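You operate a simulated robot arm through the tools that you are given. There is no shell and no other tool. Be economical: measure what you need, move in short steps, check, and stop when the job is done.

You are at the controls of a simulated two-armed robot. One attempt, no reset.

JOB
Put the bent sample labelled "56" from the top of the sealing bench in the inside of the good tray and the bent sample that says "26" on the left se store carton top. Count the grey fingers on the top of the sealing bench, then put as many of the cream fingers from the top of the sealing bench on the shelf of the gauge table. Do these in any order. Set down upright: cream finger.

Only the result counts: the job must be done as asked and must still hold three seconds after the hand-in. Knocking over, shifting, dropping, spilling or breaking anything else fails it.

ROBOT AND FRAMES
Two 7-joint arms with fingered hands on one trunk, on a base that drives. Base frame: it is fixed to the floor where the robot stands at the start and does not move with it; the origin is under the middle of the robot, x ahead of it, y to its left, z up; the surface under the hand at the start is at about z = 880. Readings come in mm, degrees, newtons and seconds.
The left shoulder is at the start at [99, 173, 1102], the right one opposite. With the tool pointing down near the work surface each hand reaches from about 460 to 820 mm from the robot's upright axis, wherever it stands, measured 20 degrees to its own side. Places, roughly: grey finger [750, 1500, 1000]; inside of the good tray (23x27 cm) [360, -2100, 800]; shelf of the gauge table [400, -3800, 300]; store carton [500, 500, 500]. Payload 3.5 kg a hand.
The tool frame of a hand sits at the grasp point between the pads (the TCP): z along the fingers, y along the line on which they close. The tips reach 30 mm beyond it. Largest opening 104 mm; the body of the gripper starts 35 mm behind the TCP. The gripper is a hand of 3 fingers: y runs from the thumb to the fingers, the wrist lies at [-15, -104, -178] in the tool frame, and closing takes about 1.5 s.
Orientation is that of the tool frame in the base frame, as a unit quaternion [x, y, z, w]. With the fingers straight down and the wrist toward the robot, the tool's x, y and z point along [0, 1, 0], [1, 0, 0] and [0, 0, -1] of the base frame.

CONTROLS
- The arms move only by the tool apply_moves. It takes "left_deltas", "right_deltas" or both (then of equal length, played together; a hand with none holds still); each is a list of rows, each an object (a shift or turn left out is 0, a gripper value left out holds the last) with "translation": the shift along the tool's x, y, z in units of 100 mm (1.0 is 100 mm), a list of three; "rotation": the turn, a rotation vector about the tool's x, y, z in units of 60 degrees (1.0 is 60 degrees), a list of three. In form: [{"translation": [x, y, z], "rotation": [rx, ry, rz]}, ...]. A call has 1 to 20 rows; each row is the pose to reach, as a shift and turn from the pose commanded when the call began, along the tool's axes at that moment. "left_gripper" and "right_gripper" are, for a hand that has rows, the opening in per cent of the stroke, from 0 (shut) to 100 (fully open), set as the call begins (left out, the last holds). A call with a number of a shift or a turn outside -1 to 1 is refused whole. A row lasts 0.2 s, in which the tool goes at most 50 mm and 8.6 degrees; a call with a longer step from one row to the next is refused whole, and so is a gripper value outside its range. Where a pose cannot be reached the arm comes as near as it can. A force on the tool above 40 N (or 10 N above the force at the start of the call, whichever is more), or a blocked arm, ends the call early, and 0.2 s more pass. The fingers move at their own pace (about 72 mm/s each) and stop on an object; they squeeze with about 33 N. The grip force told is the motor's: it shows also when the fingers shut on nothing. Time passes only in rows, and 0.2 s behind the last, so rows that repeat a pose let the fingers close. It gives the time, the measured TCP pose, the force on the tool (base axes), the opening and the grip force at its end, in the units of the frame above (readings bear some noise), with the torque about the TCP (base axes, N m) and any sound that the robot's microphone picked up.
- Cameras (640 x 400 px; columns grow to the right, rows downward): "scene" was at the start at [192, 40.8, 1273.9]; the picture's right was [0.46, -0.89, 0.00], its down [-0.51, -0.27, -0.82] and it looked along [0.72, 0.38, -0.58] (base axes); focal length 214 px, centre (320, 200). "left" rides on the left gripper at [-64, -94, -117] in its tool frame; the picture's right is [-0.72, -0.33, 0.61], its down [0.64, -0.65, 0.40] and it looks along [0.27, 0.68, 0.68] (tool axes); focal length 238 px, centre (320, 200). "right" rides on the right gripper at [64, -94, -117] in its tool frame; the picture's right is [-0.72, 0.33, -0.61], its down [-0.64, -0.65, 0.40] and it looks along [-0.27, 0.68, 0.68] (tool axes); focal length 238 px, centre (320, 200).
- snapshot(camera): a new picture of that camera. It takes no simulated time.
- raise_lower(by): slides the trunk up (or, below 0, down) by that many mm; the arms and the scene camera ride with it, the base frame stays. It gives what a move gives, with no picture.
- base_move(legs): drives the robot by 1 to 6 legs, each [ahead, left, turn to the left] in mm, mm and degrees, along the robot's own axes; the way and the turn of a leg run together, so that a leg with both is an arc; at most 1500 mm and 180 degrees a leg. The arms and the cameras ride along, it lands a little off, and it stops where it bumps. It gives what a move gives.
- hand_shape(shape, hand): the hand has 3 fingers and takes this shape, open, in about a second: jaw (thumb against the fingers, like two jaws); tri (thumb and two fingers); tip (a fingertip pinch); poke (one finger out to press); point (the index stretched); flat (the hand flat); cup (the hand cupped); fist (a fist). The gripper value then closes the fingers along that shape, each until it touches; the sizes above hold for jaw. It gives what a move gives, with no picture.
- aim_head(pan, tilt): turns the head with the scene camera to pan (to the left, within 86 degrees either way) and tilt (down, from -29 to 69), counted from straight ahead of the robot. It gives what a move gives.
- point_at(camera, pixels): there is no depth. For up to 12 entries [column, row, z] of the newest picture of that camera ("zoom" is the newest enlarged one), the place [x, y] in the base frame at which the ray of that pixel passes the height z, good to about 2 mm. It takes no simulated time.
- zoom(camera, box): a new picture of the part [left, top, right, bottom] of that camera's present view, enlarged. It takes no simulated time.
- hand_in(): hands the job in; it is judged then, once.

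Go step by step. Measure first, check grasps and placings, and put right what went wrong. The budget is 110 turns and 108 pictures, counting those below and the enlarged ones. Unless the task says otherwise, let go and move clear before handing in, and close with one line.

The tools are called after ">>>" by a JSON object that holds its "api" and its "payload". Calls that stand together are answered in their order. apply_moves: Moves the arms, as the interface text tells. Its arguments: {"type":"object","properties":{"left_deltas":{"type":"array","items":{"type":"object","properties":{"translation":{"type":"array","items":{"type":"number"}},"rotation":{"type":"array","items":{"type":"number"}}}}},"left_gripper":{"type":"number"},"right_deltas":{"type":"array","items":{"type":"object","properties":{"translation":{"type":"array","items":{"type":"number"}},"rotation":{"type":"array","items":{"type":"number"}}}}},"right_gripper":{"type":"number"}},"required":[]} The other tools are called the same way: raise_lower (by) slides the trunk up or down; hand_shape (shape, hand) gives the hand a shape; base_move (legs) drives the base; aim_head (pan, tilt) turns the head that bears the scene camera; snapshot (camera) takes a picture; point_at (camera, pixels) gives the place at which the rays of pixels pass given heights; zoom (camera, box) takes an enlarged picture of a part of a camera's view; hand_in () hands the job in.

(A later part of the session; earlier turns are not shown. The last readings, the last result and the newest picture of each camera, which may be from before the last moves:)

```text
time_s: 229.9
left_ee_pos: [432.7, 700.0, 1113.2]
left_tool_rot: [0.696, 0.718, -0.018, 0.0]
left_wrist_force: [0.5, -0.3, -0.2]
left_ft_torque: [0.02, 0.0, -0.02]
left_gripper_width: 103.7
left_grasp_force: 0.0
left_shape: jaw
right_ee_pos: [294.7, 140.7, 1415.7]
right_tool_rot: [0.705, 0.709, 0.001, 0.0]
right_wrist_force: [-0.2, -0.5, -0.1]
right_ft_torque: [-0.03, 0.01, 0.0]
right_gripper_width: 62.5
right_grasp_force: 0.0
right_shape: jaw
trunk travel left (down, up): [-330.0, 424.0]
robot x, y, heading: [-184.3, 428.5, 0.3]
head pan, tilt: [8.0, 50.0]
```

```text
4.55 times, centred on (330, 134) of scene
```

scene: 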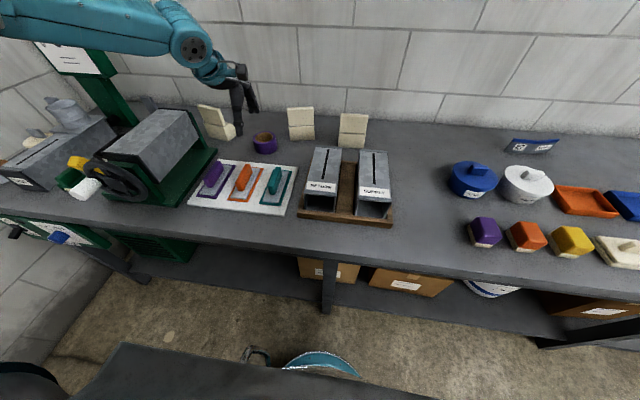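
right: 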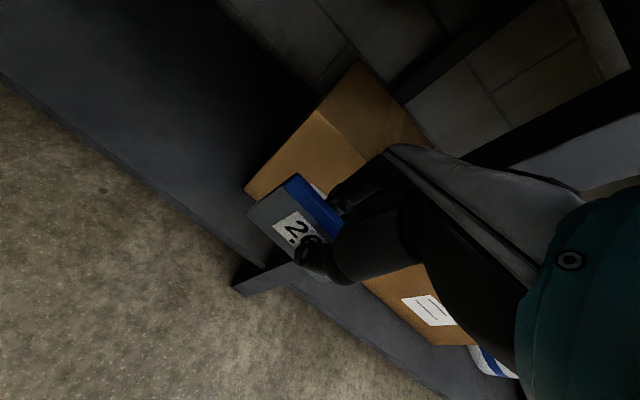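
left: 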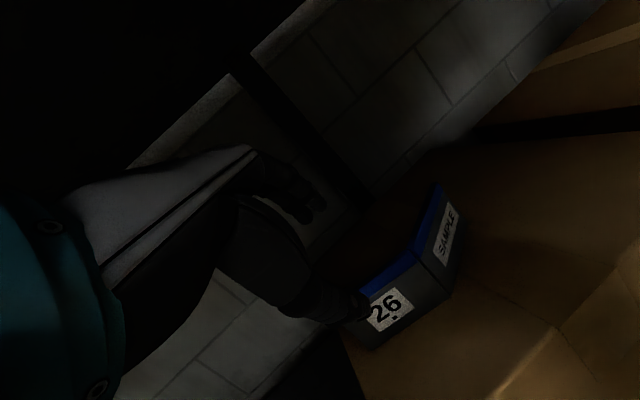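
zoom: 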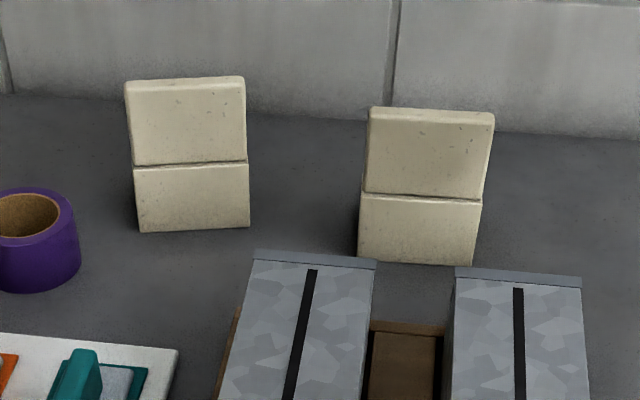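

>>> {"api": "point_at", "payload": {"camera": "zoom", "pixels": [[141, 232, 880], [249, 227, 880], [358, 263, 880], [471, 265, 880], [134, 167, 940], [363, 193, 940], [480, 200, 940], [368, 110, 1020], [494, 115, 1020], [125, 82, 1020], [244, 77, 1020]]}}

>>> {"api": "base_move", "payload": {"legs": [[160, -160, 0]]}}

>>> {"api": "snapshot", "payload": {"camera": "left"}}

```text
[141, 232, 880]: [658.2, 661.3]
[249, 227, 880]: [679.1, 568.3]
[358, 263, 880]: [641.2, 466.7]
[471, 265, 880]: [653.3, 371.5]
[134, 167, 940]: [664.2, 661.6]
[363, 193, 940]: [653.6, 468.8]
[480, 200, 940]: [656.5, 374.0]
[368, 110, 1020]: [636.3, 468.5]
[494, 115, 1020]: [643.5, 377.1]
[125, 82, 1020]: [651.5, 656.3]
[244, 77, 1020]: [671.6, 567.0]
```

```text
time_s: 231.6
left_ee_pos: [593.9, 541.3, 1111.8]
left_tool_rot: [0.695, 0.719, -0.018, -0.001]
left_wrist_force: [0.9, -0.7, 0.1]
left_ft_torque: [-0.02, -0.01, 0.02]
left_gripper_width: 104.1
left_grasp_force: 0.0
left_shape: jaw
right_ee_pos: [456.6, -17.9, 1415.4]
right_tool_rot: [0.704, 0.71, 0.002, -0.001]
right_wrist_force: [0.6, -0.4, 0.1]
right_ft_torque: [0.0, 0.03, 0.0]
right_gripper_width: 62.5
right_grasp_force: 0.0
right_shape: jaw
trunk travel left (down, up): [-330.0, 424.0]
robot x, y, heading: [-24.3, 265.5, 0.1]
head pan, tilt: [8.0, 50.0]
```

```text
15 pictures are left
```

left: 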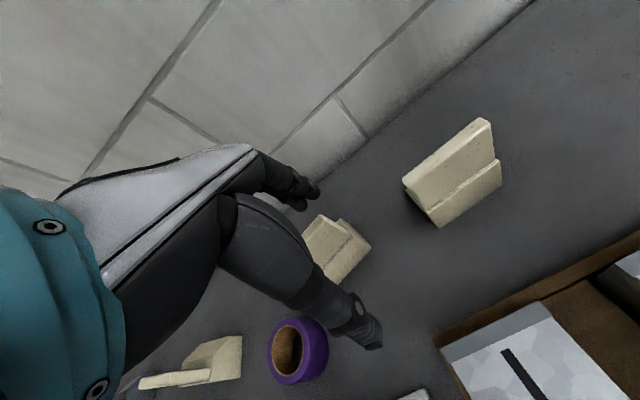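

C's slab stands across x≈640–670, y 376–468, top z≈1015. Before choosing the grasp, I drive over to look at the gauge table shelf, as the low shelf may dictate the hand's pitch.

>>> {"api": "base_move", "payload": {"legs": [[-420, 0, 0], [0, -1500, 0], [0, -1500, 0], [0, -600, 0]]}}

>>> {"api": "aim_head", "payload": {"pan": -12, "tilt": 35}}

>>> {"api": "snapshot", "payload": {"camera": "scene"}}

```text
time_s: 251.4
left_ee_pos: [195.7, -3087.0, 1112.4]
left_tool_rot: [0.7, 0.714, -0.018, -0.001]
left_wrist_force: [0.2, -0.1, 0.0]
left_ft_torque: [0.01, -0.02, -0.04]
left_gripper_width: 103.8
left_grasp_force: 0.0
left_shape: jaw
right_ee_pos: [51.0, -3645.0, 1416.1]
right_tool_rot: [0.709, 0.705, 0.002, 0.0]
right_wrist_force: [0.0, 0.2, 1.2]
right_ft_torque: [0.01, 0.01, 0.01]
right_gripper_width: 62.4
right_grasp_force: 0.0
right_shape: jaw
trunk travel left (down, up): [-330.0, 424.0]
robot x, y, heading: [-428.4, -3354.7, -0.4]
head pan, tilt: [8.0, 50.0]
```

```text
time_s: 252.2
left_ee_pos: [195.8, -3086.1, 1112.2]
left_tool_rot: [0.7, 0.714, -0.019, 0.0]
left_wrist_force: [-0.4, -0.9, -0.3]
left_ft_torque: [-0.01, -0.02, -0.01]
left_gripper_width: 104.0
left_grasp_force: 0.0
left_shape: jaw
right_ee_pos: [50.5, -3643.7, 1415.5]
right_tool_rot: [0.709, 0.705, 0.001, 0.0]
right_wrist_force: [-1.0, -0.1, -0.1]
right_ft_torque: [0.02, -0.02, -0.01]
right_gripper_width: 62.3
right_grasp_force: 0.1
right_shape: jaw
trunk travel left (down, up): [-330.0, 424.0]
robot x, y, heading: [-424.4, -3351.2, -0.4]
head pan, tilt: [-12.0, 35.0]
```

```text
14 pictures are left
```

scene: 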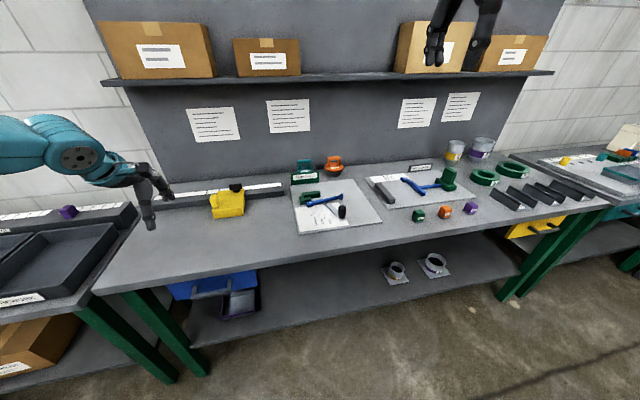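

>>> {"api": "point_at", "payload": {"camera": "scene", "pixels": [[190, 345, 300], [520, 270, 300], [395, 280, 300], [440, 270, 300], [350, 310, 300], [600, 205, 880], [520, 295, 0], [100, 290, 880], [350, 240, 880], [240, 310, 300]]}}

>>> {"api": "zoom", "payload": {"camera": "scene", "box": [300, 120, 640, 332]}}

```text
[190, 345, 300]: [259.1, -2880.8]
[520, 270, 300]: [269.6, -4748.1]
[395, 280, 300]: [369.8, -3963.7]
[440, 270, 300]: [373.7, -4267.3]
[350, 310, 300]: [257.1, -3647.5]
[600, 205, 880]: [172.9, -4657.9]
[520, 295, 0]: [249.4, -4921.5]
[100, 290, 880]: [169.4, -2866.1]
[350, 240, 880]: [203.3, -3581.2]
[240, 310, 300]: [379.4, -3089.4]
```

```text
1.88 times, centred on (470, 226) of scene
```

zoom: 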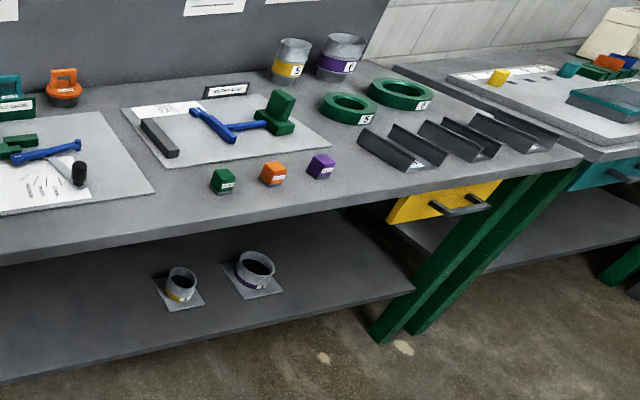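

This is the gauge table: its shelf (z≈300, front x≈258) is wide open between y −3150 and −3900. I test low reach with the empty left hand in front of it.

>>> {"api": "base_move", "payload": {"legs": [[-200, 0, 0]]}}

>>> {"api": "raise_lower", "payload": {"by": -330}}

>>> {"api": "apply_moves", "payload": {"left_deltas": [{"translation": [-0.15, 0.25, 0.33]}, {"translation": [-0.3, 0.5, 0.67]}, {"translation": [-0.3, 0.7, 1.0]}]}}

>>> {"api": "apply_moves", "payload": {"left_deltas": [{"translation": [0, 0, 0.33]}, {"translation": [0, 0, 0.67]}, {"translation": [0, 0, 1.0]}]}}

>>> {"api": "apply_moves", "payload": {"left_deltas": [{"translation": [0, 0, 0.33]}, {"translation": [0, 0, 0.67]}, {"translation": [0, 0, 1.0]}]}}

>>> {"api": "apply_moves", "payload": {"left_deltas": [{"translation": [0, 0, 0.33]}, {"translation": [0, 0, 0.67]}, {"translation": [0, 0, 0.8]}, {"translation": [0, 0, 0.8]}]}}

```text
time_s: 253.8
left_ee_pos: [-4.4, -3083.4, 1112.6]
left_tool_rot: [0.698, 0.716, -0.018, 0.001]
left_wrist_force: [0.3, 0.0, 0.3]
left_ft_torque: [0.01, -0.02, -0.02]
left_gripper_width: 103.7
left_grasp_force: 0.0
left_shape: jaw
right_ee_pos: [-146.5, -3640.7, 1415.7]
right_tool_rot: [0.708, 0.707, 0.002, -0.001]
right_wrist_force: [-0.1, -0.5, -0.5]
right_ft_torque: [0.02, -0.01, 0.02]
right_gripper_width: 62.4
right_grasp_force: 0.0
right_shape: jaw
trunk travel left (down, up): [-330.0, 424.0]
robot x, y, heading: [-622.6, -3352.4, -0.2]
head pan, tilt: [-12.0, 35.0]
```

```text
time_s: 257.1
left_ee_pos: [-3.6, -3083.8, 782.3]
left_tool_rot: [0.698, 0.716, -0.018, 0.001]
left_wrist_force: [-0.8, -0.5, 0.0]
left_ft_torque: [-0.02, -0.03, 0.01]
left_gripper_width: 104.0
left_grasp_force: 0.1
left_shape: jaw
right_ee_pos: [-146.6, -3641.5, 1085.9]
right_tool_rot: [0.708, 0.706, 0.002, 0.0]
right_wrist_force: [-0.9, 0.5, -0.5]
right_ft_torque: [0.01, 0.02, -0.02]
right_gripper_width: 62.2
right_grasp_force: 0.0
right_shape: jaw
trunk travel left (down, up): [0.0, 754.0]
robot x, y, heading: [-625.4, -3353.6, -0.2]
head pan, tilt: [-12.0, 35.0]
```

```text
time_s: 257.9
left_ee_pos: [64.1, -3113.3, 679.9]
left_tool_rot: [0.697, 0.717, -0.019, 0.0]
left_wrist_force: [0.0, 0.5, 0.3]
left_ft_torque: [0.01, 0.0, 0.03]
left_gripper_width: 103.7
left_grasp_force: 0.1
left_shape: jaw
right_ee_pos: [-144.6, -3641.4, 1085.3]
right_tool_rot: [0.708, 0.706, 0.002, 0.0]
right_wrist_force: [0.0, 0.7, 0.5]
right_ft_torque: [0.0, 0.03, -0.03]
right_gripper_width: 62.4
right_grasp_force: 0.1
right_shape: jaw
trunk travel left (down, up): [0.0, 754.0]
robot x, y, heading: [-627.0, -3354.0, -0.1]
head pan, tilt: [-12.0, 35.0]
```

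```text
time_s: 258.7
left_ee_pos: [59.9, -3116.5, 581.2]
left_tool_rot: [0.698, 0.716, -0.017, 0.001]
left_wrist_force: [0.1, -0.3, 0.6]
left_ft_torque: [0.0, 0.04, 0.01]
left_gripper_width: 104.1
left_grasp_force: 0.1
left_shape: jaw
right_ee_pos: [-145.9, -3641.7, 1085.0]
right_tool_rot: [0.708, 0.706, 0.003, -0.001]
right_wrist_force: [-0.4, -0.7, -0.5]
right_ft_torque: [0.0, -0.04, -0.02]
right_gripper_width: 62.3
right_grasp_force: 0.0
right_shape: jaw
trunk travel left (down, up): [0.0, 754.0]
robot x, y, heading: [-626.1, -3350.9, -0.1]
head pan, tilt: [-12.0, 35.0]
```

```text
time_s: 259.5
left_ee_pos: [60.2, -3119.2, 480.8]
left_tool_rot: [0.698, 0.716, -0.019, 0.001]
left_wrist_force: [0.4, 0.4, -0.9]
left_ft_torque: [-0.06, 0.03, 0.0]
left_gripper_width: 103.7
left_grasp_force: 0.0
left_shape: jaw
right_ee_pos: [-144.6, -3641.7, 1085.8]
right_tool_rot: [0.707, 0.707, 0.002, -0.001]
right_wrist_force: [0.1, -0.8, 0.3]
right_ft_torque: [-0.02, 0.03, 0.02]
right_gripper_width: 62.2
right_grasp_force: 0.1
right_shape: jaw
trunk travel left (down, up): [0.0, 754.0]
robot x, y, heading: [-623.4, -3353.0, -0.1]
head pan, tilt: [-12.0, 35.0]
```

```text
time_s: 260.5
left_ee_pos: [37.2, -3100.0, 446.5]
left_tool_rot: [0.698, 0.716, -0.018, 0.0]
left_wrist_force: [0.2, 0.2, -0.3]
left_ft_torque: [-0.05, 0.01, 0.0]
left_gripper_width: 104.0
left_grasp_force: 0.1
left_shape: jaw
left hand out of reach, approached as far as the arm can: row 1, 2, 3, 4
right_ee_pos: [-145.1, -3641.7, 1086.0]
right_tool_rot: [0.707, 0.707, 0.001, 0.0]
right_wrist_force: [0.7, 0.1, 0.3]
right_ft_torque: [0.02, -0.01, 0.05]
right_gripper_width: 62.3
right_grasp_force: 0.1
right_shape: jaw
trunk travel left (down, up): [0.0, 754.0]
robot x, y, heading: [-625.4, -3353.9, 0.0]
head pan, tilt: [-12.0, 35.0]
```

>>> {"api": "apply_moves", "payload": {"left_deltas": [{"translation": [0, -0.35, 0.1]}, {"translation": [0, -0.7, 0.2]}, {"translation": [0, -0.9, 0.4]}, {"translation": [0, -0.9, 0.5]}, {"translation": [0, -0.9, 0.5]}]}}

>>> {"api": "apply_moves", "payload": {"left_deltas": [{"translation": [0, -0.2, 0.2]}, {"translation": [0, -0.2, 0.4]}, {"translation": [0, -0.2, 0.4]}]}}

>>> {"api": "snapshot", "payload": {"camera": "scene"}}

```text
time_s: 261.7
left_ee_pos: [-56.1, -3098.8, 418.3]
left_tool_rot: [0.698, 0.716, -0.018, 0.0]
left_wrist_force: [0.3, -1.1, -0.1]
left_ft_torque: [0.0, -0.04, 0.0]
left_gripper_width: 104.0
left_grasp_force: 0.0
left_shape: jaw
left hand out of reach, approached as far as the arm can: row 3, 4, 5
right_ee_pos: [-145.3, -3640.5, 1085.8]
right_tool_rot: [0.707, 0.707, 0.002, 0.0]
right_wrist_force: [-0.5, -0.1, 0.4]
right_ft_torque: [-0.01, 0.0, 0.03]
right_gripper_width: 62.3
right_grasp_force: 0.1
right_shape: jaw
trunk travel left (down, up): [0.0, 754.0]
robot x, y, heading: [-624.2, -3354.8, 0.0]
head pan, tilt: [-12.0, 35.0]
```

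```text
time_s: 262.5
left_ee_pos: [-74.8, -3087.3, 412.6]
left_tool_rot: [0.697, 0.716, -0.019, 0.0]
left_wrist_force: [-0.3, 0.4, 0.2]
left_ft_torque: [-0.03, 0.02, 0.02]
left_gripper_width: 103.7
left_grasp_force: 0.1
left_shape: jaw
left hand out of reach, approached as far as the arm can: row 1, 2, 3
right_ee_pos: [-145.4, -3641.8, 1085.7]
right_tool_rot: [0.707, 0.707, 0.002, -0.001]
right_wrist_force: [-0.2, 0.0, 0.9]
right_ft_torque: [-0.01, 0.01, -0.02]
right_gripper_width: 62.2
right_grasp_force: 0.0
right_shape: jaw
trunk travel left (down, up): [0.0, 754.0]
robot x, y, heading: [-626.1, -3356.3, -0.1]
head pan, tilt: [-12.0, 35.0]
```

```text
12 pictures are left
```

scene: 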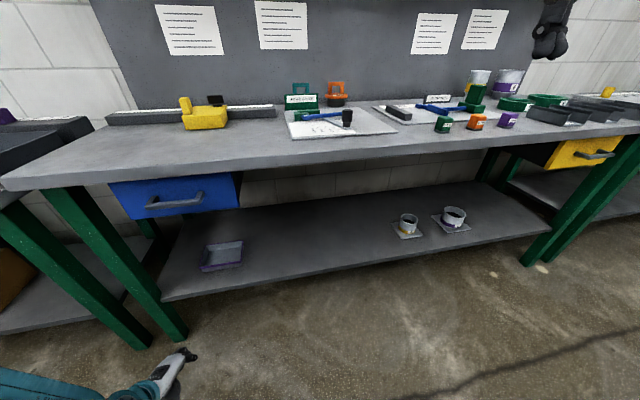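

With the vertical hand z≈420 is reachable at rel x≈570–600, so a high grip on the slab (TCP ~130 mm above its base) works at the shelf's front. I raise the hands and drive back to pick the cream fingers.

>>> {"api": "raise_lower", "payload": {"by": 330}}

>>> {"api": "apply_moves", "payload": {"left_deltas": [{"translation": [0, 0.1, -0.33]}, {"translation": [0, 0.2, -0.67]}, {"translation": [0, 0.2, -1.0]}], "right_deltas": [{"translation": [0, 0.1, 0.33]}, {"translation": [0, 0.3, 0.67]}, {"translation": [0, 0.5, 1.0]}], "right_gripper": 100}}

>>> {"api": "apply_moves", "payload": {"left_deltas": [{"translation": [0, 0.1, -0.33]}, {"translation": [0, 0.2, -0.67]}, {"translation": [0, 0.2, -1.0]}], "right_deltas": [{"translation": [0, 0.1, 0.2]}, {"translation": [0, 0.3, 0.4]}, {"translation": [0, 0.5, 0.5]}]}}

>>> {"api": "apply_moves", "payload": {"left_deltas": [{"translation": [0, 0.1, -0.33]}, {"translation": [0, 0.2, -0.67]}, {"translation": [0, 0.2, -1.0]}]}}

>>> {"api": "apply_moves", "payload": {"left_deltas": [{"translation": [0, 0, -0.33]}, {"translation": [0, 0, -0.67]}, {"translation": [0, 0, -1.0]}]}}

>>> {"api": "base_move", "payload": {"legs": [[0, 1500, 0], [0, 1500, 0], [0, 790, 0]]}}

>>> {"api": "raise_lower", "payload": {"by": -40}}

```text
time_s: 265.7
left_ee_pos: [-51.7, -3086.9, 921.0]
left_tool_rot: [0.688, 0.704, 0.115, 0.137]
left_wrist_force: [0.4, 0.6, -0.9]
left_ft_torque: [0.02, 0.0, 0.0]
left_gripper_width: 103.9
left_grasp_force: 0.0
left_shape: jaw
right_ee_pos: [-145.5, -3642.1, 1415.2]
right_tool_rot: [0.708, 0.706, 0.001, 0.0]
right_wrist_force: [0.1, 0.9, 0.6]
right_ft_torque: [0.02, -0.01, -0.01]
right_gripper_width: 61.9
right_grasp_force: 0.0
right_shape: jaw
trunk travel left (down, up): [-330.0, 424.0]
robot x, y, heading: [-626.2, -3345.6, 0.0]
head pan, tilt: [-12.0, 35.0]
```

```text
time_s: 266.5
left_ee_pos: [-69.2, -3082.9, 1022.7]
left_tool_rot: [0.688, 0.703, 0.114, 0.136]
left_wrist_force: [-0.3, 0.2, -0.3]
left_ft_torque: [0.02, 0.01, -0.01]
left_gripper_width: 104.1
left_grasp_force: 0.0
left_shape: jaw
right_ee_pos: [-93.3, -3641.4, 1315.9]
right_tool_rot: [0.708, 0.707, 0.002, 0.0]
right_wrist_force: [0.1, 1.0, -0.5]
right_ft_torque: [-0.01, 0.03, 0.02]
right_gripper_width: 103.5
right_grasp_force: 0.0
right_shape: jaw
trunk travel left (down, up): [-330.0, 424.0]
robot x, y, heading: [-624.0, -3353.3, -0.2]
head pan, tilt: [-12.0, 35.0]
```

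```text
time_s: 267.3
left_ee_pos: [-86.6, -3080.1, 1122.9]
left_tool_rot: [0.689, 0.702, 0.114, 0.137]
left_wrist_force: [0.0, 0.0, -0.6]
left_ft_torque: [-0.01, 0.02, 0.03]
left_gripper_width: 103.8
left_grasp_force: 0.0
left_shape: jaw
right_ee_pos: [-43.6, -3641.9, 1264.9]
right_tool_rot: [0.708, 0.707, 0.001, 0.0]
right_wrist_force: [0.3, -1.1, 0.3]
right_ft_torque: [0.02, 0.0, 0.0]
right_gripper_width: 103.5
right_grasp_force: 0.1
right_shape: jaw
trunk travel left (down, up): [-330.0, 424.0]
robot x, y, heading: [-622.0, -3354.1, -0.3]
head pan, tilt: [-12.0, 35.0]
```

```text
time_s: 268.1
left_ee_pos: [-102.1, -3078.5, 1223.8]
left_tool_rot: [0.688, 0.703, 0.116, 0.138]
left_wrist_force: [-0.1, 0.6, 0.6]
left_ft_torque: [0.0, -0.01, 0.01]
left_gripper_width: 103.9
left_grasp_force: 0.0
left_shape: jaw
right_ee_pos: [-44.9, -3641.4, 1266.8]
right_tool_rot: [0.707, 0.707, 0.003, -0.001]
right_wrist_force: [0.8, 0.3, 0.3]
right_ft_torque: [0.03, -0.03, 0.02]
right_gripper_width: 103.6
right_grasp_force: 0.1
right_shape: jaw
trunk travel left (down, up): [-330.0, 424.0]
robot x, y, heading: [-625.7, -3351.4, -0.0]
head pan, tilt: [-12.0, 35.0]
```

```text
time_s: 268.9
left_ee_pos: [-138.6, -3074.9, 1320.3]
left_tool_rot: [0.689, 0.702, 0.115, 0.137]
left_wrist_force: [0.1, 0.9, 0.8]
left_ft_torque: [0.02, -0.04, 0.0]
left_gripper_width: 103.9
left_grasp_force: 0.1
left_shape: jaw
right_ee_pos: [-44.2, -3641.2, 1267.7]
right_tool_rot: [0.708, 0.706, 0.003, 0.0]
right_wrist_force: [-0.6, -0.5, 0.6]
right_ft_torque: [0.02, -0.02, -0.01]
right_gripper_width: 103.5
right_grasp_force: 0.1
right_shape: jaw
trunk travel left (down, up): [-330.0, 424.0]
robot x, y, heading: [-622.1, -3352.3, 0.0]
head pan, tilt: [-12.0, 35.0]
```

```text
time_s: 287.4
left_ee_pos: [-84.6, 765.4, 1318.3]
left_tool_rot: [0.689, 0.702, 0.116, 0.137]
left_wrist_force: [0.3, -0.5, 0.6]
left_ft_torque: [0.0, 0.0, 0.0]
left_gripper_width: 103.8
left_grasp_force: 0.0
left_shape: jaw
right_ee_pos: [7.1, 197.3, 1265.3]
right_tool_rot: [0.709, 0.705, 0.001, -0.001]
right_wrist_force: [-0.9, 0.0, -0.4]
right_ft_torque: [0.01, 0.01, 0.01]
right_gripper_width: 103.5
right_grasp_force: 0.1
right_shape: jaw
trunk travel left (down, up): [-330.0, 424.0]
robot x, y, heading: [-572.1, 491.5, 0.1]
head pan, tilt: [-12.0, 35.0]
```

```text
time_s: 288.3
left_ee_pos: [-85.5, 764.2, 1278.7]
left_tool_rot: [0.689, 0.702, 0.116, 0.137]
left_wrist_force: [-0.2, 0.1, 0.2]
left_ft_torque: [0.02, 0.0, -0.01]
left_gripper_width: 104.0
left_grasp_force: 0.1
left_shape: jaw
right_ee_pos: [6.9, 197.8, 1225.8]
right_tool_rot: [0.709, 0.705, 0.002, 0.0]
right_wrist_force: [0.1, -0.3, 0.8]
right_ft_torque: [0.01, 0.0, 0.01]
right_gripper_width: 103.6
right_grasp_force: 0.0
right_shape: jaw
trunk travel left (down, up): [-290.0, 464.0]
robot x, y, heading: [-574.2, 486.1, 0.0]
head pan, tilt: [-12.0, 35.0]
```

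The left hand came back pitched about 20°, I correct that, and approach cream B with the left hand.

>>> {"api": "apply_moves", "payload": {"left_deltas": [{"rotation": [0.12, 0, 0]}, {"rotation": [0.24, 0, 0]}, {"rotation": [0.345, 0, 0]}, {"rotation": [0.345, 0, 0]}]}}

>>> {"api": "base_move", "payload": {"legs": [[545, -60, 0]]}}

>>> {"api": "raise_lower", "payload": {"by": -90}}

>>> {"api": "apply_moves", "payload": {"left_deltas": [{"translation": [-0.25, 0.3, 0], "rotation": [0, 0, -0.1]}, {"translation": [-0.5, 0.6, 0], "rotation": [0, 0, -0.21]}, {"translation": [-0.75, 0.95, 0], "rotation": [0, 0, -0.21]}, {"translation": [-0.95, 0.98, 0], "rotation": [0, 0, -0.21]}]}}

>>> {"api": "aim_head", "payload": {"pan": 12, "tilt": 42}}

>>> {"api": "snapshot", "payload": {"camera": "left"}}

```text
time_s: 289.3
left_ee_pos: [-84.6, 764.0, 1279.3]
left_tool_rot: [0.704, 0.71, -0.013, 0.011]
left_wrist_force: [-0.3, -0.5, -0.4]
left_ft_torque: [0.03, -0.02, -0.01]
left_gripper_width: 103.5
left_grasp_force: 0.1
left_shape: jaw
right_ee_pos: [6.7, 196.5, 1226.0]
right_tool_rot: [0.709, 0.705, 0.002, 0.0]
right_wrist_force: [0.0, 0.0, 0.1]
right_ft_torque: [-0.04, -0.01, -0.02]
right_gripper_width: 103.4
right_grasp_force: 0.1
right_shape: jaw
trunk travel left (down, up): [-290.0, 464.0]
robot x, y, heading: [-571.9, 488.7, -0.4]
head pan, tilt: [-12.0, 35.0]
```

```text
time_s: 292.4
left_ee_pos: [459.0, 704.7, 1278.9]
left_tool_rot: [0.703, 0.711, -0.013, 0.012]
left_wrist_force: [-0.2, 0.1, 0.7]
left_ft_torque: [0.0, 0.05, -0.01]
left_gripper_width: 103.8
left_grasp_force: 0.0
left_shape: jaw
right_ee_pos: [551.9, 136.2, 1226.6]
right_tool_rot: [0.709, 0.705, 0.002, 0.0]
right_wrist_force: [0.0, -0.2, 0.4]
right_ft_torque: [-0.03, 0.01, 0.04]
right_gripper_width: 103.8
right_grasp_force: 0.1
right_shape: jaw
trunk travel left (down, up): [-290.0, 464.0]
robot x, y, heading: [-29.5, 426.1, -0.1]
head pan, tilt: [-12.0, 35.0]
```

```text
time_s: 293.7
left_ee_pos: [457.6, 704.9, 1190.2]
left_tool_rot: [0.702, 0.712, -0.012, 0.011]
left_wrist_force: [0.6, 0.4, -0.4]
left_ft_torque: [-0.01, -0.03, -0.04]
left_gripper_width: 103.9
left_grasp_force: 0.0
left_shape: jaw
right_ee_pos: [550.7, 136.0, 1137.0]
right_tool_rot: [0.709, 0.705, 0.002, 0.0]
right_wrist_force: [-0.6, -0.2, 0.9]
right_ft_torque: [-0.03, -0.02, 0.02]
right_gripper_width: 103.6
right_grasp_force: 0.0
right_shape: jaw
trunk travel left (down, up): [-200.0, 554.0]
robot x, y, heading: [-27.2, 428.6, -0.4]
head pan, tilt: [-12.0, 35.0]
```

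```text
time_s: 294.7
left_ee_pos: [557.5, 615.3, 1192.2]
left_tool_rot: [0.618, 0.786, -0.014, 0.01]
left_wrist_force: [0.3, 0.8, -0.2]
left_ft_torque: [-0.01, 0.02, -0.01]
left_gripper_width: 103.8
left_grasp_force: 0.0
left_shape: jaw
left hand out of reach, approached as far as the arm can: row 4
right_ee_pos: [552.9, 136.3, 1135.4]
right_tool_rot: [0.708, 0.706, 0.002, 0.0]
right_wrist_force: [-0.3, 0.0, 0.4]
right_ft_torque: [-0.01, -0.02, 0.04]
right_gripper_width: 103.5
right_grasp_force: 0.0
right_shape: jaw
trunk travel left (down, up): [-200.0, 554.0]
robot x, y, heading: [-29.5, 427.9, -0.2]
head pan, tilt: [-12.0, 35.0]
```

```text
time_s: 295.6
left_ee_pos: [558.4, 614.2, 1192.1]
left_tool_rot: [0.619, 0.785, -0.013, 0.01]
left_wrist_force: [-0.2, 0.0, 0.1]
left_ft_torque: [0.02, 0.02, -0.03]
left_gripper_width: 104.0
left_grasp_force: 0.1
left_shape: jaw
right_ee_pos: [551.7, 135.6, 1135.6]
right_tool_rot: [0.708, 0.706, 0.003, 0.0]
right_wrist_force: [0.7, 0.7, -0.7]
right_ft_torque: [0.02, 0.01, -0.03]
right_gripper_width: 103.7
right_grasp_force: 0.1
right_shape: jaw
trunk travel left (down, up): [-200.0, 554.0]
robot x, y, heading: [-31.1, 426.3, -0.2]
head pan, tilt: [12.0, 42.0]
```

```text
11 pictures are left
```

left: 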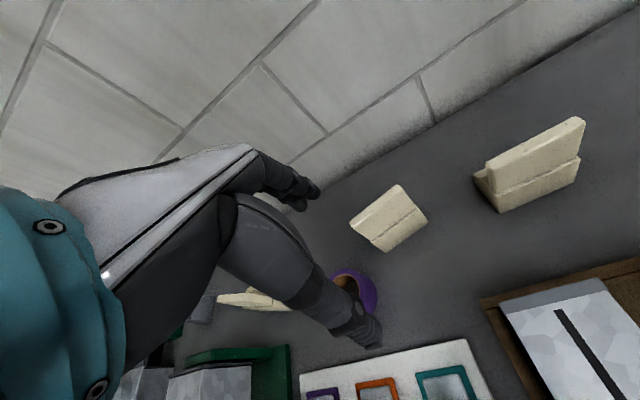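

>>> {"api": "point_at", "payload": {"camera": "left", "pixels": [[351, 222, 1015], [398, 186, 1015], [374, 204, 1015], [385, 252, 880], [427, 218, 880], [489, 162, 1015], [585, 118, 1015], [582, 126, 1015], [490, 170, 1015]]}}

>>> {"api": "zoom", "payload": {"camera": "scene", "box": [220, 80, 400, 190]}}

```text
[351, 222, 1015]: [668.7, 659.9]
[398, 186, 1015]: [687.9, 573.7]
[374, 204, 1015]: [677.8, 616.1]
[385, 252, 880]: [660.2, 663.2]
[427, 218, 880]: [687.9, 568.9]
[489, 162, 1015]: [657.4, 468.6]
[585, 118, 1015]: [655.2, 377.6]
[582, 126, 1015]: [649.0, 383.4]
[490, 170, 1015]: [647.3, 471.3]
```

```text
3.56 times, centred on (310, 135) of scene
```

zoom: 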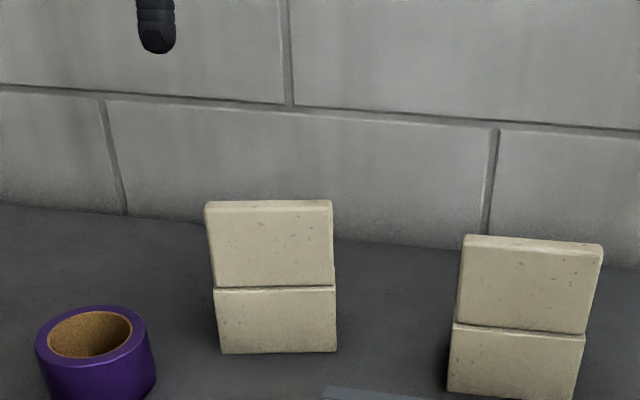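

Slab B center ≈ [671, 614], yaw ≈12.6°. I move over it, lower to z≈1008 and grip.

>>> {"api": "apply_moves", "payload": {"left_deltas": [{"translation": [-0.12, 0.48, 0]}, {"translation": [-0.25, 0.96, 0]}]}}

>>> {"api": "apply_moves", "payload": {"left_deltas": [{"translation": [-0.01, 0.14, 0.4]}, {"translation": [-0.01, 0.14, 0.8]}, {"translation": [-0.01, 0.14, 0.9]}, {"translation": [-0.01, 0.14, 0.9]}]}}

>>> {"api": "apply_moves", "payload": {"left_deltas": [{"translation": [0, 0, 0.4]}, {"translation": [0, 0, 0.8]}, {"translation": [0, 0, 0.94]}, {"translation": [0, 0, 0.94]}]}}

>>> {"api": "zoom", "payload": {"camera": "scene", "box": [220, 80, 400, 190]}}

```text
time_s: 296.2
left_ee_pos: [595.1, 650.8, 1189.6]
left_tool_rot: [0.62, 0.784, -0.014, 0.01]
left_wrist_force: [0.1, 0.0, 0.3]
left_ft_torque: [-0.05, -0.07, -0.01]
left_gripper_width: 103.9
left_grasp_force: 0.1
left_shape: jaw
left hand out of reach, approached as far as the arm can: row 1, 2
right_ee_pos: [552.0, 137.0, 1134.7]
right_tool_rot: [0.708, 0.706, 0.001, -0.001]
right_wrist_force: [0.0, 0.0, -0.1]
right_ft_torque: [0.0, -0.02, -0.04]
right_gripper_width: 103.8
right_grasp_force: 0.0
right_shape: jaw
trunk travel left (down, up): [-200.0, 554.0]
robot x, y, heading: [-25.5, 422.2, -0.3]
head pan, tilt: [12.0, 42.0]
```

```text
time_s: 297.2
left_ee_pos: [610.5, 653.1, 1100.8]
left_tool_rot: [0.62, 0.784, -0.014, 0.01]
left_wrist_force: [-0.1, 0.1, -0.3]
left_ft_torque: [-0.03, -0.01, -0.02]
left_gripper_width: 103.9
left_grasp_force: 0.2
left_shape: jaw
right_ee_pos: [552.4, 138.6, 1136.5]
right_tool_rot: [0.708, 0.706, 0.003, -0.001]
right_wrist_force: [0.5, -0.3, 0.1]
right_ft_torque: [0.0, -0.02, 0.0]
right_gripper_width: 103.8
right_grasp_force: 0.1
right_shape: jaw
trunk travel left (down, up): [-200.0, 554.0]
robot x, y, heading: [-28.7, 423.3, -0.1]
head pan, tilt: [12.0, 42.0]
```

```text
time_s: 297.9
left_ee_pos: [615.6, 645.7, 1032.5]
left_tool_rot: [0.621, 0.783, -0.005, 0.028]
left_wrist_force: [-10.1, 1.7, 26.6]
left_ft_torque: [0.32, -1.39, 0.25]
left_gripper_width: 103.8
left_grasp_force: 0.0
left_shape: jaw
right_ee_pos: [551.4, 136.8, 1135.8]
right_tool_rot: [0.708, 0.707, 0.002, -0.001]
right_wrist_force: [0.2, 0.2, -0.9]
right_ft_torque: [0.04, 0.04, 0.01]
right_gripper_width: 103.6
right_grasp_force: 0.1
right_shape: jaw
trunk travel left (down, up): [-200.0, 554.0]
robot x, y, heading: [-31.3, 425.3, 0.1]
head pan, tilt: [12.0, 42.0]
stopped in row 3 (left hand): the force on the tool passed its limit at 46 N (the readings are from after the stop); the commanded pose is now the measured one
```

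```text
3.56 times, centred on (310, 135) of scene
```

zoom: 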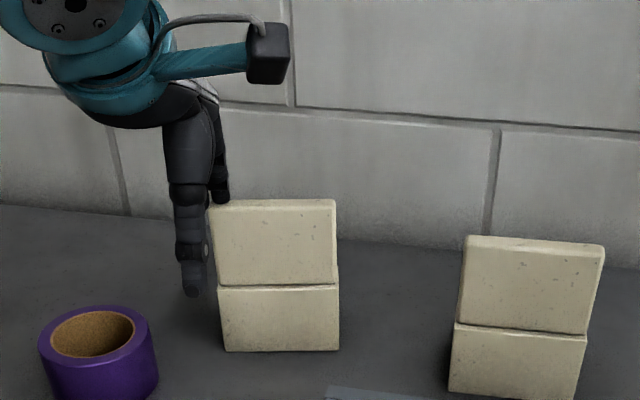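

The arm drifted out of reach and the fingers pressed on top of B; B still stands. I lift at once and retry the approach stepwise.

>>> {"api": "apply_moves", "payload": {"left_deltas": [{"translation": [0, 0, -0.3]}, {"translation": [0, 0, -0.6]}, {"translation": [0, 0, -0.6]}]}}

>>> {"api": "apply_moves", "payload": {"left_deltas": [{"translation": [-0.15, 0.2, 0]}, {"translation": [-0.3, 0.3, 0]}, {"translation": [-0.45, 0.45, 0]}, {"translation": [-0.45, 0.45, 0]}]}}

```text
time_s: 298.7
left_ee_pos: [612.9, 648.1, 1083.8]
left_tool_rot: [0.621, 0.783, -0.009, 0.019]
left_wrist_force: [0.6, 1.1, -0.1]
left_ft_torque: [0.04, 0.0, -0.02]
left_gripper_width: 104.0
left_grasp_force: 0.0
left_shape: jaw
right_ee_pos: [551.9, 136.9, 1135.7]
right_tool_rot: [0.708, 0.706, 0.002, 0.0]
right_wrist_force: [0.3, 0.2, -0.3]
right_ft_torque: [-0.01, 0.03, 0.02]
right_gripper_width: 103.7
right_grasp_force: 0.1
right_shape: jaw
trunk travel left (down, up): [-200.0, 554.0]
robot x, y, heading: [-29.5, 424.5, -0.1]
head pan, tilt: [12.0, 42.0]
```

```text
time_s: 299.7
left_ee_pos: [635.3, 638.6, 1086.9]
left_tool_rot: [0.621, 0.784, -0.008, 0.021]
left_wrist_force: [-0.2, 0.2, 0.2]
left_ft_torque: [-0.01, 0.01, 0.02]
left_gripper_width: 104.1
left_grasp_force: 0.1
left_shape: jaw
left hand out of reach, approached as far as the arm can: row 2, 3, 4
right_ee_pos: [551.2, 135.7, 1136.1]
right_tool_rot: [0.708, 0.706, 0.003, -0.001]
right_wrist_force: [-0.6, 0.5, -0.1]
right_ft_torque: [-0.02, -0.03, -0.02]
right_gripper_width: 103.6
right_grasp_force: 0.0
right_shape: jaw
trunk travel left (down, up): [-200.0, 554.0]
robot x, y, heading: [-29.6, 430.6, -0.2]
head pan, tilt: [12.0, 42.0]
```

I use the base for the last offset: 28 forward, 25 right.

>>> {"api": "base_move", "payload": {"legs": [[28, -25, 0]]}}

>>> {"api": "snapshot", "payload": {"camera": "left"}}

```text
time_s: 300.6
left_ee_pos: [664.6, 613.1, 1085.9]
left_tool_rot: [0.621, 0.784, -0.009, 0.02]
left_wrist_force: [0.1, 0.7, 0.2]
left_ft_torque: [0.03, 0.03, 0.04]
left_gripper_width: 104.1
left_grasp_force: 0.0
left_shape: jaw
right_ee_pos: [580.5, 110.5, 1135.0]
right_tool_rot: [0.709, 0.705, 0.002, -0.001]
right_wrist_force: [0.3, -0.7, -0.6]
right_ft_torque: [0.04, -0.03, 0.0]
right_gripper_width: 103.5
right_grasp_force: 0.1
right_shape: jaw
trunk travel left (down, up): [-200.0, 554.0]
robot x, y, heading: [-0.0, 403.8, -0.3]
head pan, tilt: [12.0, 42.0]
```

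```text
8 pictures are left
```

left: 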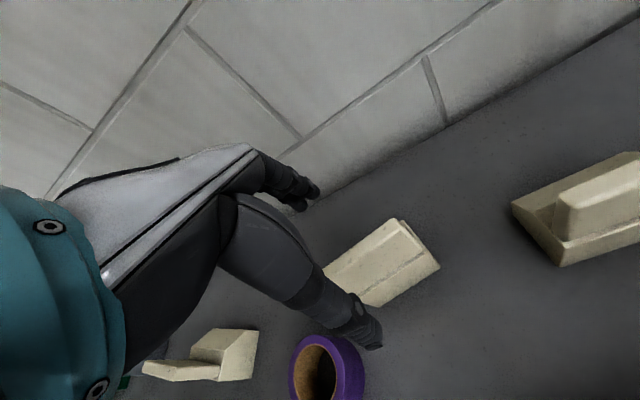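

>>> {"api": "point_at", "payload": {"camera": "left", "pixels": [[390, 222, 1015], [325, 270, 1015], [404, 221, 1015], [440, 265, 880]]}}

>>> {"api": "apply_moves", "payload": {"left_deltas": [{"translation": [0, 0, 0.2]}, {"translation": [0, 0, 0.4]}, {"translation": [0, 0, 0.4]}]}}

```text
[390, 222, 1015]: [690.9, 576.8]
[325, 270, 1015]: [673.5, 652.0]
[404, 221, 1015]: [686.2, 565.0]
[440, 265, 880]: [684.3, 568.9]
```

```text
time_s: 301.4
left_ee_pos: [664.1, 613.8, 1045.0]
left_tool_rot: [0.621, 0.783, -0.009, 0.021]
left_wrist_force: [0.6, -0.9, -0.6]
left_ft_torque: [0.0, 0.01, 0.02]
left_gripper_width: 104.1
left_grasp_force: 0.1
left_shape: jaw
right_ee_pos: [578.8, 111.8, 1134.8]
right_tool_rot: [0.708, 0.706, 0.002, -0.002]
right_wrist_force: [-0.3, -0.3, -0.9]
right_ft_torque: [-0.04, -0.02, -0.03]
right_gripper_width: 103.8
right_grasp_force: 0.0
right_shape: jaw
trunk travel left (down, up): [-200.0, 554.0]
robot x, y, heading: [-4.3, 404.8, -0.4]
head pan, tilt: [12.0, 42.0]
```

>>> {"api": "apply_moves", "payload": {"left_deltas": [{"translation": [0, 0.02, 0.12]}, {"translation": [0, 0.04, 0.25]}, {"translation": [0, 0.04, 0.36]}, {"translation": [0, 0.04, 0.36]}]}}

>>> {"api": "apply_moves", "payload": {"left_deltas": [{}, {}, {}, {}, {}, {}, {}, {}], "left_gripper": 0}}

```text
time_s: 302.4
left_ee_pos: [668.9, 610.8, 1009.0]
left_tool_rot: [0.621, 0.783, -0.008, 0.022]
left_wrist_force: [0.0, -0.1, -0.1]
left_ft_torque: [-0.02, 0.01, 0.03]
left_gripper_width: 103.8
left_grasp_force: 0.2
left_shape: jaw
right_ee_pos: [579.1, 112.1, 1135.4]
right_tool_rot: [0.708, 0.706, 0.002, 0.0]
right_wrist_force: [0.1, 0.3, -0.6]
right_ft_torque: [0.02, 0.0, 0.0]
right_gripper_width: 103.6
right_grasp_force: 0.0
right_shape: jaw
trunk travel left (down, up): [-200.0, 554.0]
robot x, y, heading: [-2.4, 403.2, -0.3]
head pan, tilt: [12.0, 42.0]
```

```text
time_s: 304.2
left_ee_pos: [668.9, 611.8, 1009.7]
left_tool_rot: [0.621, 0.783, -0.008, 0.021]
left_wrist_force: [1.5, 0.7, 0.1]
left_ft_torque: [0.0, -0.1, -0.01]
left_gripper_width: 11.2
left_grasp_force: 33.0
left_shape: jaw
right_ee_pos: [579.9, 113.3, 1134.7]
right_tool_rot: [0.708, 0.706, 0.002, -0.001]
right_wrist_force: [0.1, 0.1, -0.8]
right_ft_torque: [-0.03, -0.02, 0.0]
right_gripper_width: 103.7
right_grasp_force: 0.0
right_shape: jaw
trunk travel left (down, up): [-200.0, 554.0]
robot x, y, heading: [1.3, 401.6, -0.2]
head pan, tilt: [12.0, 42.0]
```

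Gripped at 11 mm width. I lift and read the weight.

>>> {"api": "apply_moves", "payload": {"left_deltas": [{"translation": [0, 0, -0.2]}, {"translation": [0, 0, -0.4]}, {"translation": [0, 0, -0.7]}, {"translation": [0, 0, -1.0]}, {"translation": [0, 0, -1.0]}]}}

>>> {"api": "zoom", "payload": {"camera": "scene", "box": [200, 20, 440, 190]}}

```text
time_s: 305.4
left_ee_pos: [667.3, 623.5, 1107.3]
left_tool_rot: [0.62, 0.784, -0.008, 0.022]
left_wrist_force: [-0.1, 0.4, -4.7]
left_ft_torque: [0.01, 0.06, 0.01]
left_gripper_width: 11.2
left_grasp_force: 33.0
left_shape: jaw
left hand out of reach, approached as far as the arm can: row 4, 5
right_ee_pos: [579.7, 112.3, 1134.7]
right_tool_rot: [0.708, 0.706, 0.001, -0.001]
right_wrist_force: [0.6, 0.8, -0.9]
right_ft_torque: [0.0, 0.01, 0.02]
right_gripper_width: 103.7
right_grasp_force: 0.0
right_shape: jaw
trunk travel left (down, up): [-200.0, 554.0]
robot x, y, heading: [0.5, 403.1, -0.1]
head pan, tilt: [12.0, 42.0]
```

```text
2.35 times, centred on (320, 105) of scene
```

zoom: 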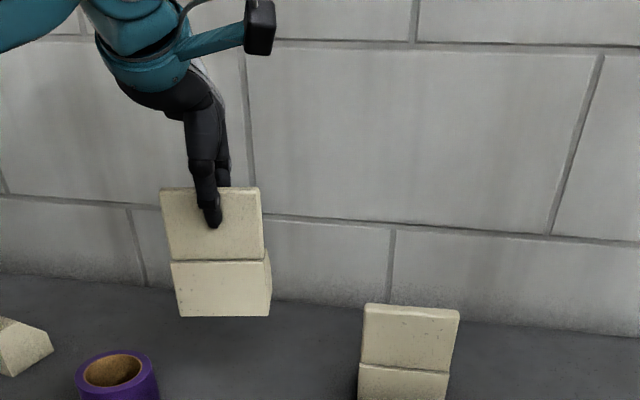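

B is held upright. I raise the trunk, pull the left hand back, shift the base left 180 mm, and bring the right hand above C (center ≈ [652, 423]).

>>> {"api": "raise_lower", "payload": {"by": 100}}

>>> {"api": "apply_moves", "payload": {"left_deltas": [{"translation": [0, -0.33, 0]}, {"translation": [0, -0.67, 0]}, {"translation": [0, -1.0, 0]}]}}

>>> {"api": "base_move", "payload": {"legs": [[-20, 180, 0]]}}

>>> {"api": "apply_moves", "payload": {"right_deltas": [{"translation": [0.32, 0.2, 0], "rotation": [0, 0, -0.05]}, {"translation": [0.64, 0.45, 0], "rotation": [0, 0, -0.05]}]}}

>>> {"api": "apply_moves", "payload": {"right_deltas": [{"translation": [0.32, 0.2, 0]}, {"translation": [0.64, 0.4, 0]}, {"translation": [0.64, 0.4, 0]}]}}

```text
time_s: 306.7
left_ee_pos: [635.8, 624.2, 1257.8]
left_tool_rot: [0.621, 0.782, 0.017, 0.054]
left_wrist_force: [0.4, -0.3, -4.7]
left_ft_torque: [-0.03, 0.1, 0.03]
left_gripper_width: 11.3
left_grasp_force: 33.4
left_shape: jaw
right_ee_pos: [580.6, 111.2, 1234.2]
right_tool_rot: [0.708, 0.706, 0.001, -0.001]
right_wrist_force: [-1.0, -0.3, 0.0]
right_ft_torque: [0.0, 0.02, 0.01]
right_gripper_width: 103.5
right_grasp_force: 0.1
right_shape: jaw
trunk travel left (down, up): [-300.0, 454.0]
robot x, y, heading: [-0.5, 401.5, -0.3]
head pan, tilt: [12.0, 42.0]
```

```text
time_s: 307.5
left_ee_pos: [538.6, 601.0, 1250.6]
left_tool_rot: [0.62, 0.782, 0.018, 0.056]
left_wrist_force: [0.5, 0.2, -4.3]
left_ft_torque: [0.0, 0.09, 0.01]
left_gripper_width: 11.3
left_grasp_force: 33.4
left_shape: jaw
right_ee_pos: [578.2, 112.1, 1235.9]
right_tool_rot: [0.709, 0.706, 0.003, 0.0]
right_wrist_force: [-0.4, 0.3, 0.2]
right_ft_torque: [0.01, -0.03, 0.02]
right_gripper_width: 103.6
right_grasp_force: 0.1
right_shape: jaw
trunk travel left (down, up): [-300.0, 454.0]
robot x, y, heading: [2.0, 400.5, -0.2]
head pan, tilt: [12.0, 42.0]
```

```text
time_s: 309.0
left_ee_pos: [520.6, 779.1, 1250.7]
left_tool_rot: [0.621, 0.782, 0.017, 0.055]
left_wrist_force: [-0.1, 0.8, -4.6]
left_ft_torque: [-0.01, 0.08, 0.03]
left_gripper_width: 11.4
left_grasp_force: 33.6
left_shape: jaw
right_ee_pos: [560.3, 289.2, 1234.5]
right_tool_rot: [0.709, 0.705, 0.001, 0.001]
right_wrist_force: [-0.3, 0.7, -0.9]
right_ft_torque: [-0.01, 0.01, 0.05]
right_gripper_width: 103.7
right_grasp_force: 0.0
right_shape: jaw
trunk travel left (down, up): [-300.0, 454.0]
robot x, y, heading: [-20.1, 581.0, -0.3]
head pan, tilt: [12.0, 42.0]
```

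```text
time_s: 309.6
left_ee_pos: [522.0, 777.2, 1249.3]
left_tool_rot: [0.621, 0.781, 0.016, 0.055]
left_wrist_force: [0.5, 0.0, -3.9]
left_ft_torque: [-0.02, 0.09, -0.03]
left_gripper_width: 11.3
left_grasp_force: 33.6
left_shape: jaw
right_ee_pos: [605.0, 353.3, 1234.0]
right_tool_rot: [0.69, 0.724, 0.003, -0.001]
right_wrist_force: [0.8, 0.1, -0.2]
right_ft_torque: [0.02, 0.03, -0.01]
right_gripper_width: 103.8
right_grasp_force: 0.0
right_shape: jaw
trunk travel left (down, up): [-300.0, 454.0]
robot x, y, heading: [-21.7, 579.8, -0.4]
head pan, tilt: [12.0, 42.0]
```

```text
time_s: 310.4
left_ee_pos: [520.9, 777.7, 1250.1]
left_tool_rot: [0.621, 0.782, 0.017, 0.055]
left_wrist_force: [1.1, 0.4, -3.8]
left_ft_torque: [0.01, 0.07, 0.03]
left_gripper_width: 11.3
left_grasp_force: 33.3
left_shape: jaw
right_ee_pos: [643.2, 417.0, 1235.0]
right_tool_rot: [0.69, 0.723, 0.002, 0.0]
right_wrist_force: [-0.6, 0.3, -1.0]
right_ft_torque: [-0.02, 0.0, -0.02]
right_gripper_width: 103.6
right_grasp_force: 0.0
right_shape: jaw
trunk travel left (down, up): [-300.0, 454.0]
robot x, y, heading: [-21.6, 578.2, -0.1]
head pan, tilt: [12.0, 42.0]
```

Right hand is over C at [643, 417]. I lower with checks and grip.

>>> {"api": "apply_moves", "payload": {"right_deltas": [{"translation": [0.05, 0.09, 0.4]}, {"translation": [0.05, 0.09, 0.8]}, {"translation": [0.05, 0.09, 1.0]}, {"translation": [0.05, 0.09, 1.0]}]}}

>>> {"api": "apply_moves", "payload": {"right_deltas": [{"translation": [0, 0, 0.4]}, {"translation": [0, 0, 0.8]}, {"translation": [0, 0, 0.8]}]}}

>>> {"api": "snapshot", "payload": {"camera": "right"}}

```text
time_s: 311.4
left_ee_pos: [520.4, 778.3, 1249.9]
left_tool_rot: [0.621, 0.782, 0.016, 0.055]
left_wrist_force: [0.0, 0.2, -4.5]
left_ft_torque: [-0.05, 0.09, -0.02]
left_gripper_width: 11.5
left_grasp_force: 33.0
left_shape: jaw
right_ee_pos: [651.5, 423.4, 1136.9]
right_tool_rot: [0.69, 0.724, 0.002, -0.001]
right_wrist_force: [-0.3, -0.3, -0.3]
right_ft_torque: [0.0, 0.01, -0.01]
right_gripper_width: 103.8
right_grasp_force: 0.1
right_shape: jaw
trunk travel left (down, up): [-300.0, 454.0]
robot x, y, heading: [-19.1, 578.2, -0.4]
head pan, tilt: [12.0, 42.0]
```

```text
time_s: 312.2
left_ee_pos: [520.6, 777.6, 1249.3]
left_tool_rot: [0.621, 0.782, 0.017, 0.055]
left_wrist_force: [-0.4, -0.8, -4.1]
left_ft_torque: [-0.01, 0.05, 0.02]
left_gripper_width: 11.4
left_grasp_force: 33.0
left_shape: jaw
right_ee_pos: [653.1, 423.6, 1057.1]
right_tool_rot: [0.69, 0.723, 0.002, -0.001]
right_wrist_force: [-0.4, 0.0, 0.0]
right_ft_torque: [0.02, -0.02, -0.01]
right_gripper_width: 103.7
right_grasp_force: 0.0
right_shape: jaw
trunk travel left (down, up): [-300.0, 454.0]
robot x, y, heading: [-16.2, 578.6, 0.0]
head pan, tilt: [12.0, 42.0]
```

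```text
6 pictures are left
```

right: 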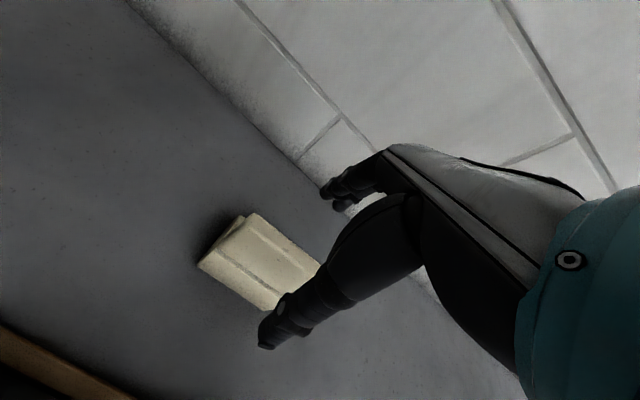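

C sits between thumb and fingers. I lower, grip, lift.

>>> {"api": "apply_moves", "payload": {"right_deltas": [{"translation": [0, 0, 0.15]}, {"translation": [0, 0, 0.3]}, {"translation": [0, 0, 0.47]}, {"translation": [0, 0, 0.47]}]}}

>>> {"api": "apply_moves", "payload": {"right_deltas": [{}, {}, {}, {}, {}, {}, {}, {}], "right_gripper": 0}}

>>> {"api": "apply_moves", "payload": {"right_deltas": [{"translation": [0, 0, -0.2]}, {"translation": [0, 0, -0.4]}, {"translation": [0, 0, -0.7]}, {"translation": [0, 0, -1.0]}, {"translation": [0, 0, -1.0]}]}}

```text
time_s: 313.2
left_ee_pos: [521.1, 778.1, 1249.6]
left_tool_rot: [0.62, 0.782, 0.017, 0.054]
left_wrist_force: [-0.2, 0.8, -4.1]
left_ft_torque: [-0.01, 0.07, -0.01]
left_gripper_width: 11.6
left_grasp_force: 33.4
left_shape: jaw
right_ee_pos: [651.0, 423.4, 1011.7]
right_tool_rot: [0.69, 0.724, 0.002, -0.001]
right_wrist_force: [0.0, -1.0, -1.0]
right_ft_torque: [0.02, 0.01, 0.0]
right_gripper_width: 103.6
right_grasp_force: 0.1
right_shape: jaw
trunk travel left (down, up): [-300.0, 454.0]
robot x, y, heading: [-19.0, 580.9, -0.1]
head pan, tilt: [12.0, 42.0]
```

```text
time_s: 315.0
left_ee_pos: [521.7, 777.5, 1248.9]
left_tool_rot: [0.621, 0.781, 0.017, 0.055]
left_wrist_force: [0.3, 0.5, -3.6]
left_ft_torque: [-0.01, 0.08, 0.0]
left_gripper_width: 11.2
left_grasp_force: 33.1
left_shape: jaw
right_ee_pos: [652.2, 423.8, 1009.3]
right_tool_rot: [0.69, 0.724, 0.001, -0.001]
right_wrist_force: [1.6, -0.7, 0.1]
right_ft_torque: [0.01, -0.04, -0.02]
right_gripper_width: 11.5
right_grasp_force: 33.0
right_shape: jaw
trunk travel left (down, up): [-300.0, 454.0]
robot x, y, heading: [-21.5, 575.9, -0.4]
head pan, tilt: [12.0, 42.0]
```

```text
time_s: 316.2
left_ee_pos: [521.2, 776.8, 1249.4]
left_tool_rot: [0.62, 0.782, 0.017, 0.054]
left_wrist_force: [-0.6, 0.2, -4.8]
left_ft_torque: [-0.02, 0.06, -0.01]
left_gripper_width: 11.8
left_grasp_force: 33.3
left_shape: jaw
right_ee_pos: [652.6, 422.9, 1109.4]
right_tool_rot: [0.69, 0.724, 0.001, -0.001]
right_wrist_force: [0.4, 0.3, -4.3]
right_ft_torque: [0.03, 0.07, 0.04]
right_gripper_width: 11.5
right_grasp_force: 33.3
right_shape: jaw
trunk travel left (down, up): [-300.0, 454.0]
robot x, y, heading: [-20.4, 581.1, -0.2]
head pan, tilt: [12.0, 42.0]
```

Both cream fingers are held (about 4 N each). I raise, back off and drive to the gauge table.

>>> {"api": "raise_lower", "payload": {"by": 100}}

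>>> {"api": "base_move", "payload": {"legs": [[-520, 0, 0.2], [0, -1400, 0], [0, -1400, 0], [0, -1330, 0]]}}

>>> {"api": "raise_lower", "payload": {"by": -400}}

```text
time_s: 317.6
left_ee_pos: [521.3, 776.3, 1348.1]
left_tool_rot: [0.62, 0.782, 0.017, 0.055]
left_wrist_force: [0.9, -0.2, -4.2]
left_ft_torque: [0.02, 0.05, 0.02]
left_gripper_width: 11.3
left_grasp_force: 33.4
left_shape: jaw
right_ee_pos: [651.4, 423.4, 1207.8]
right_tool_rot: [0.69, 0.724, 0.001, -0.001]
right_wrist_force: [0.0, 0.1, -3.6]
right_ft_torque: [-0.01, 0.03, -0.02]
right_gripper_width: 11.7
right_grasp_force: 33.5
right_shape: jaw
trunk travel left (down, up): [-400.0, 354.0]
robot x, y, heading: [-19.0, 580.1, -0.3]
head pan, tilt: [12.0, 42.0]
```

```text
time_s: 340.3
left_ee_pos: [-106.0, -3426.7, 1349.6]
left_tool_rot: [0.631, 0.773, 0.016, 0.055]
left_wrist_force: [-0.1, -0.4, -2.8]
left_ft_torque: [-0.04, 0.09, -0.01]
left_gripper_width: 11.6
left_grasp_force: 32.7
left_shape: jaw
right_ee_pos: [14.7, -3783.9, 1208.4]
right_tool_rot: [0.701, 0.714, 0.002, 0.0]
right_wrist_force: [0.1, 0.3, -4.8]
right_ft_torque: [-0.01, 0.04, 0.04]
right_gripper_width: 11.6
right_grasp_force: 33.4
right_shape: jaw
trunk travel left (down, up): [-400.0, 354.0]
robot x, y, heading: [-654.5, -3614.2, -2.1]
head pan, tilt: [12.0, 42.0]
```

```text
time_s: 344.1
left_ee_pos: [-106.4, -3426.4, 949.7]
left_tool_rot: [0.631, 0.774, 0.016, 0.055]
left_wrist_force: [-0.1, -0.2, -3.6]
left_ft_torque: [-0.03, 0.07, 0.0]
left_gripper_width: 11.4
left_grasp_force: 32.2
left_shape: jaw
right_ee_pos: [13.5, -3785.1, 808.8]
right_tool_rot: [0.7, 0.714, 0.002, -0.001]
right_wrist_force: [-0.2, 0.3, -4.2]
right_ft_torque: [0.01, 0.06, -0.03]
right_gripper_width: 11.5
right_grasp_force: 33.3
right_shape: jaw
trunk travel left (down, up): [0.0, 754.0]
robot x, y, heading: [-652.4, -3609.3, -1.6]
head pan, tilt: [12.0, 42.0]
```

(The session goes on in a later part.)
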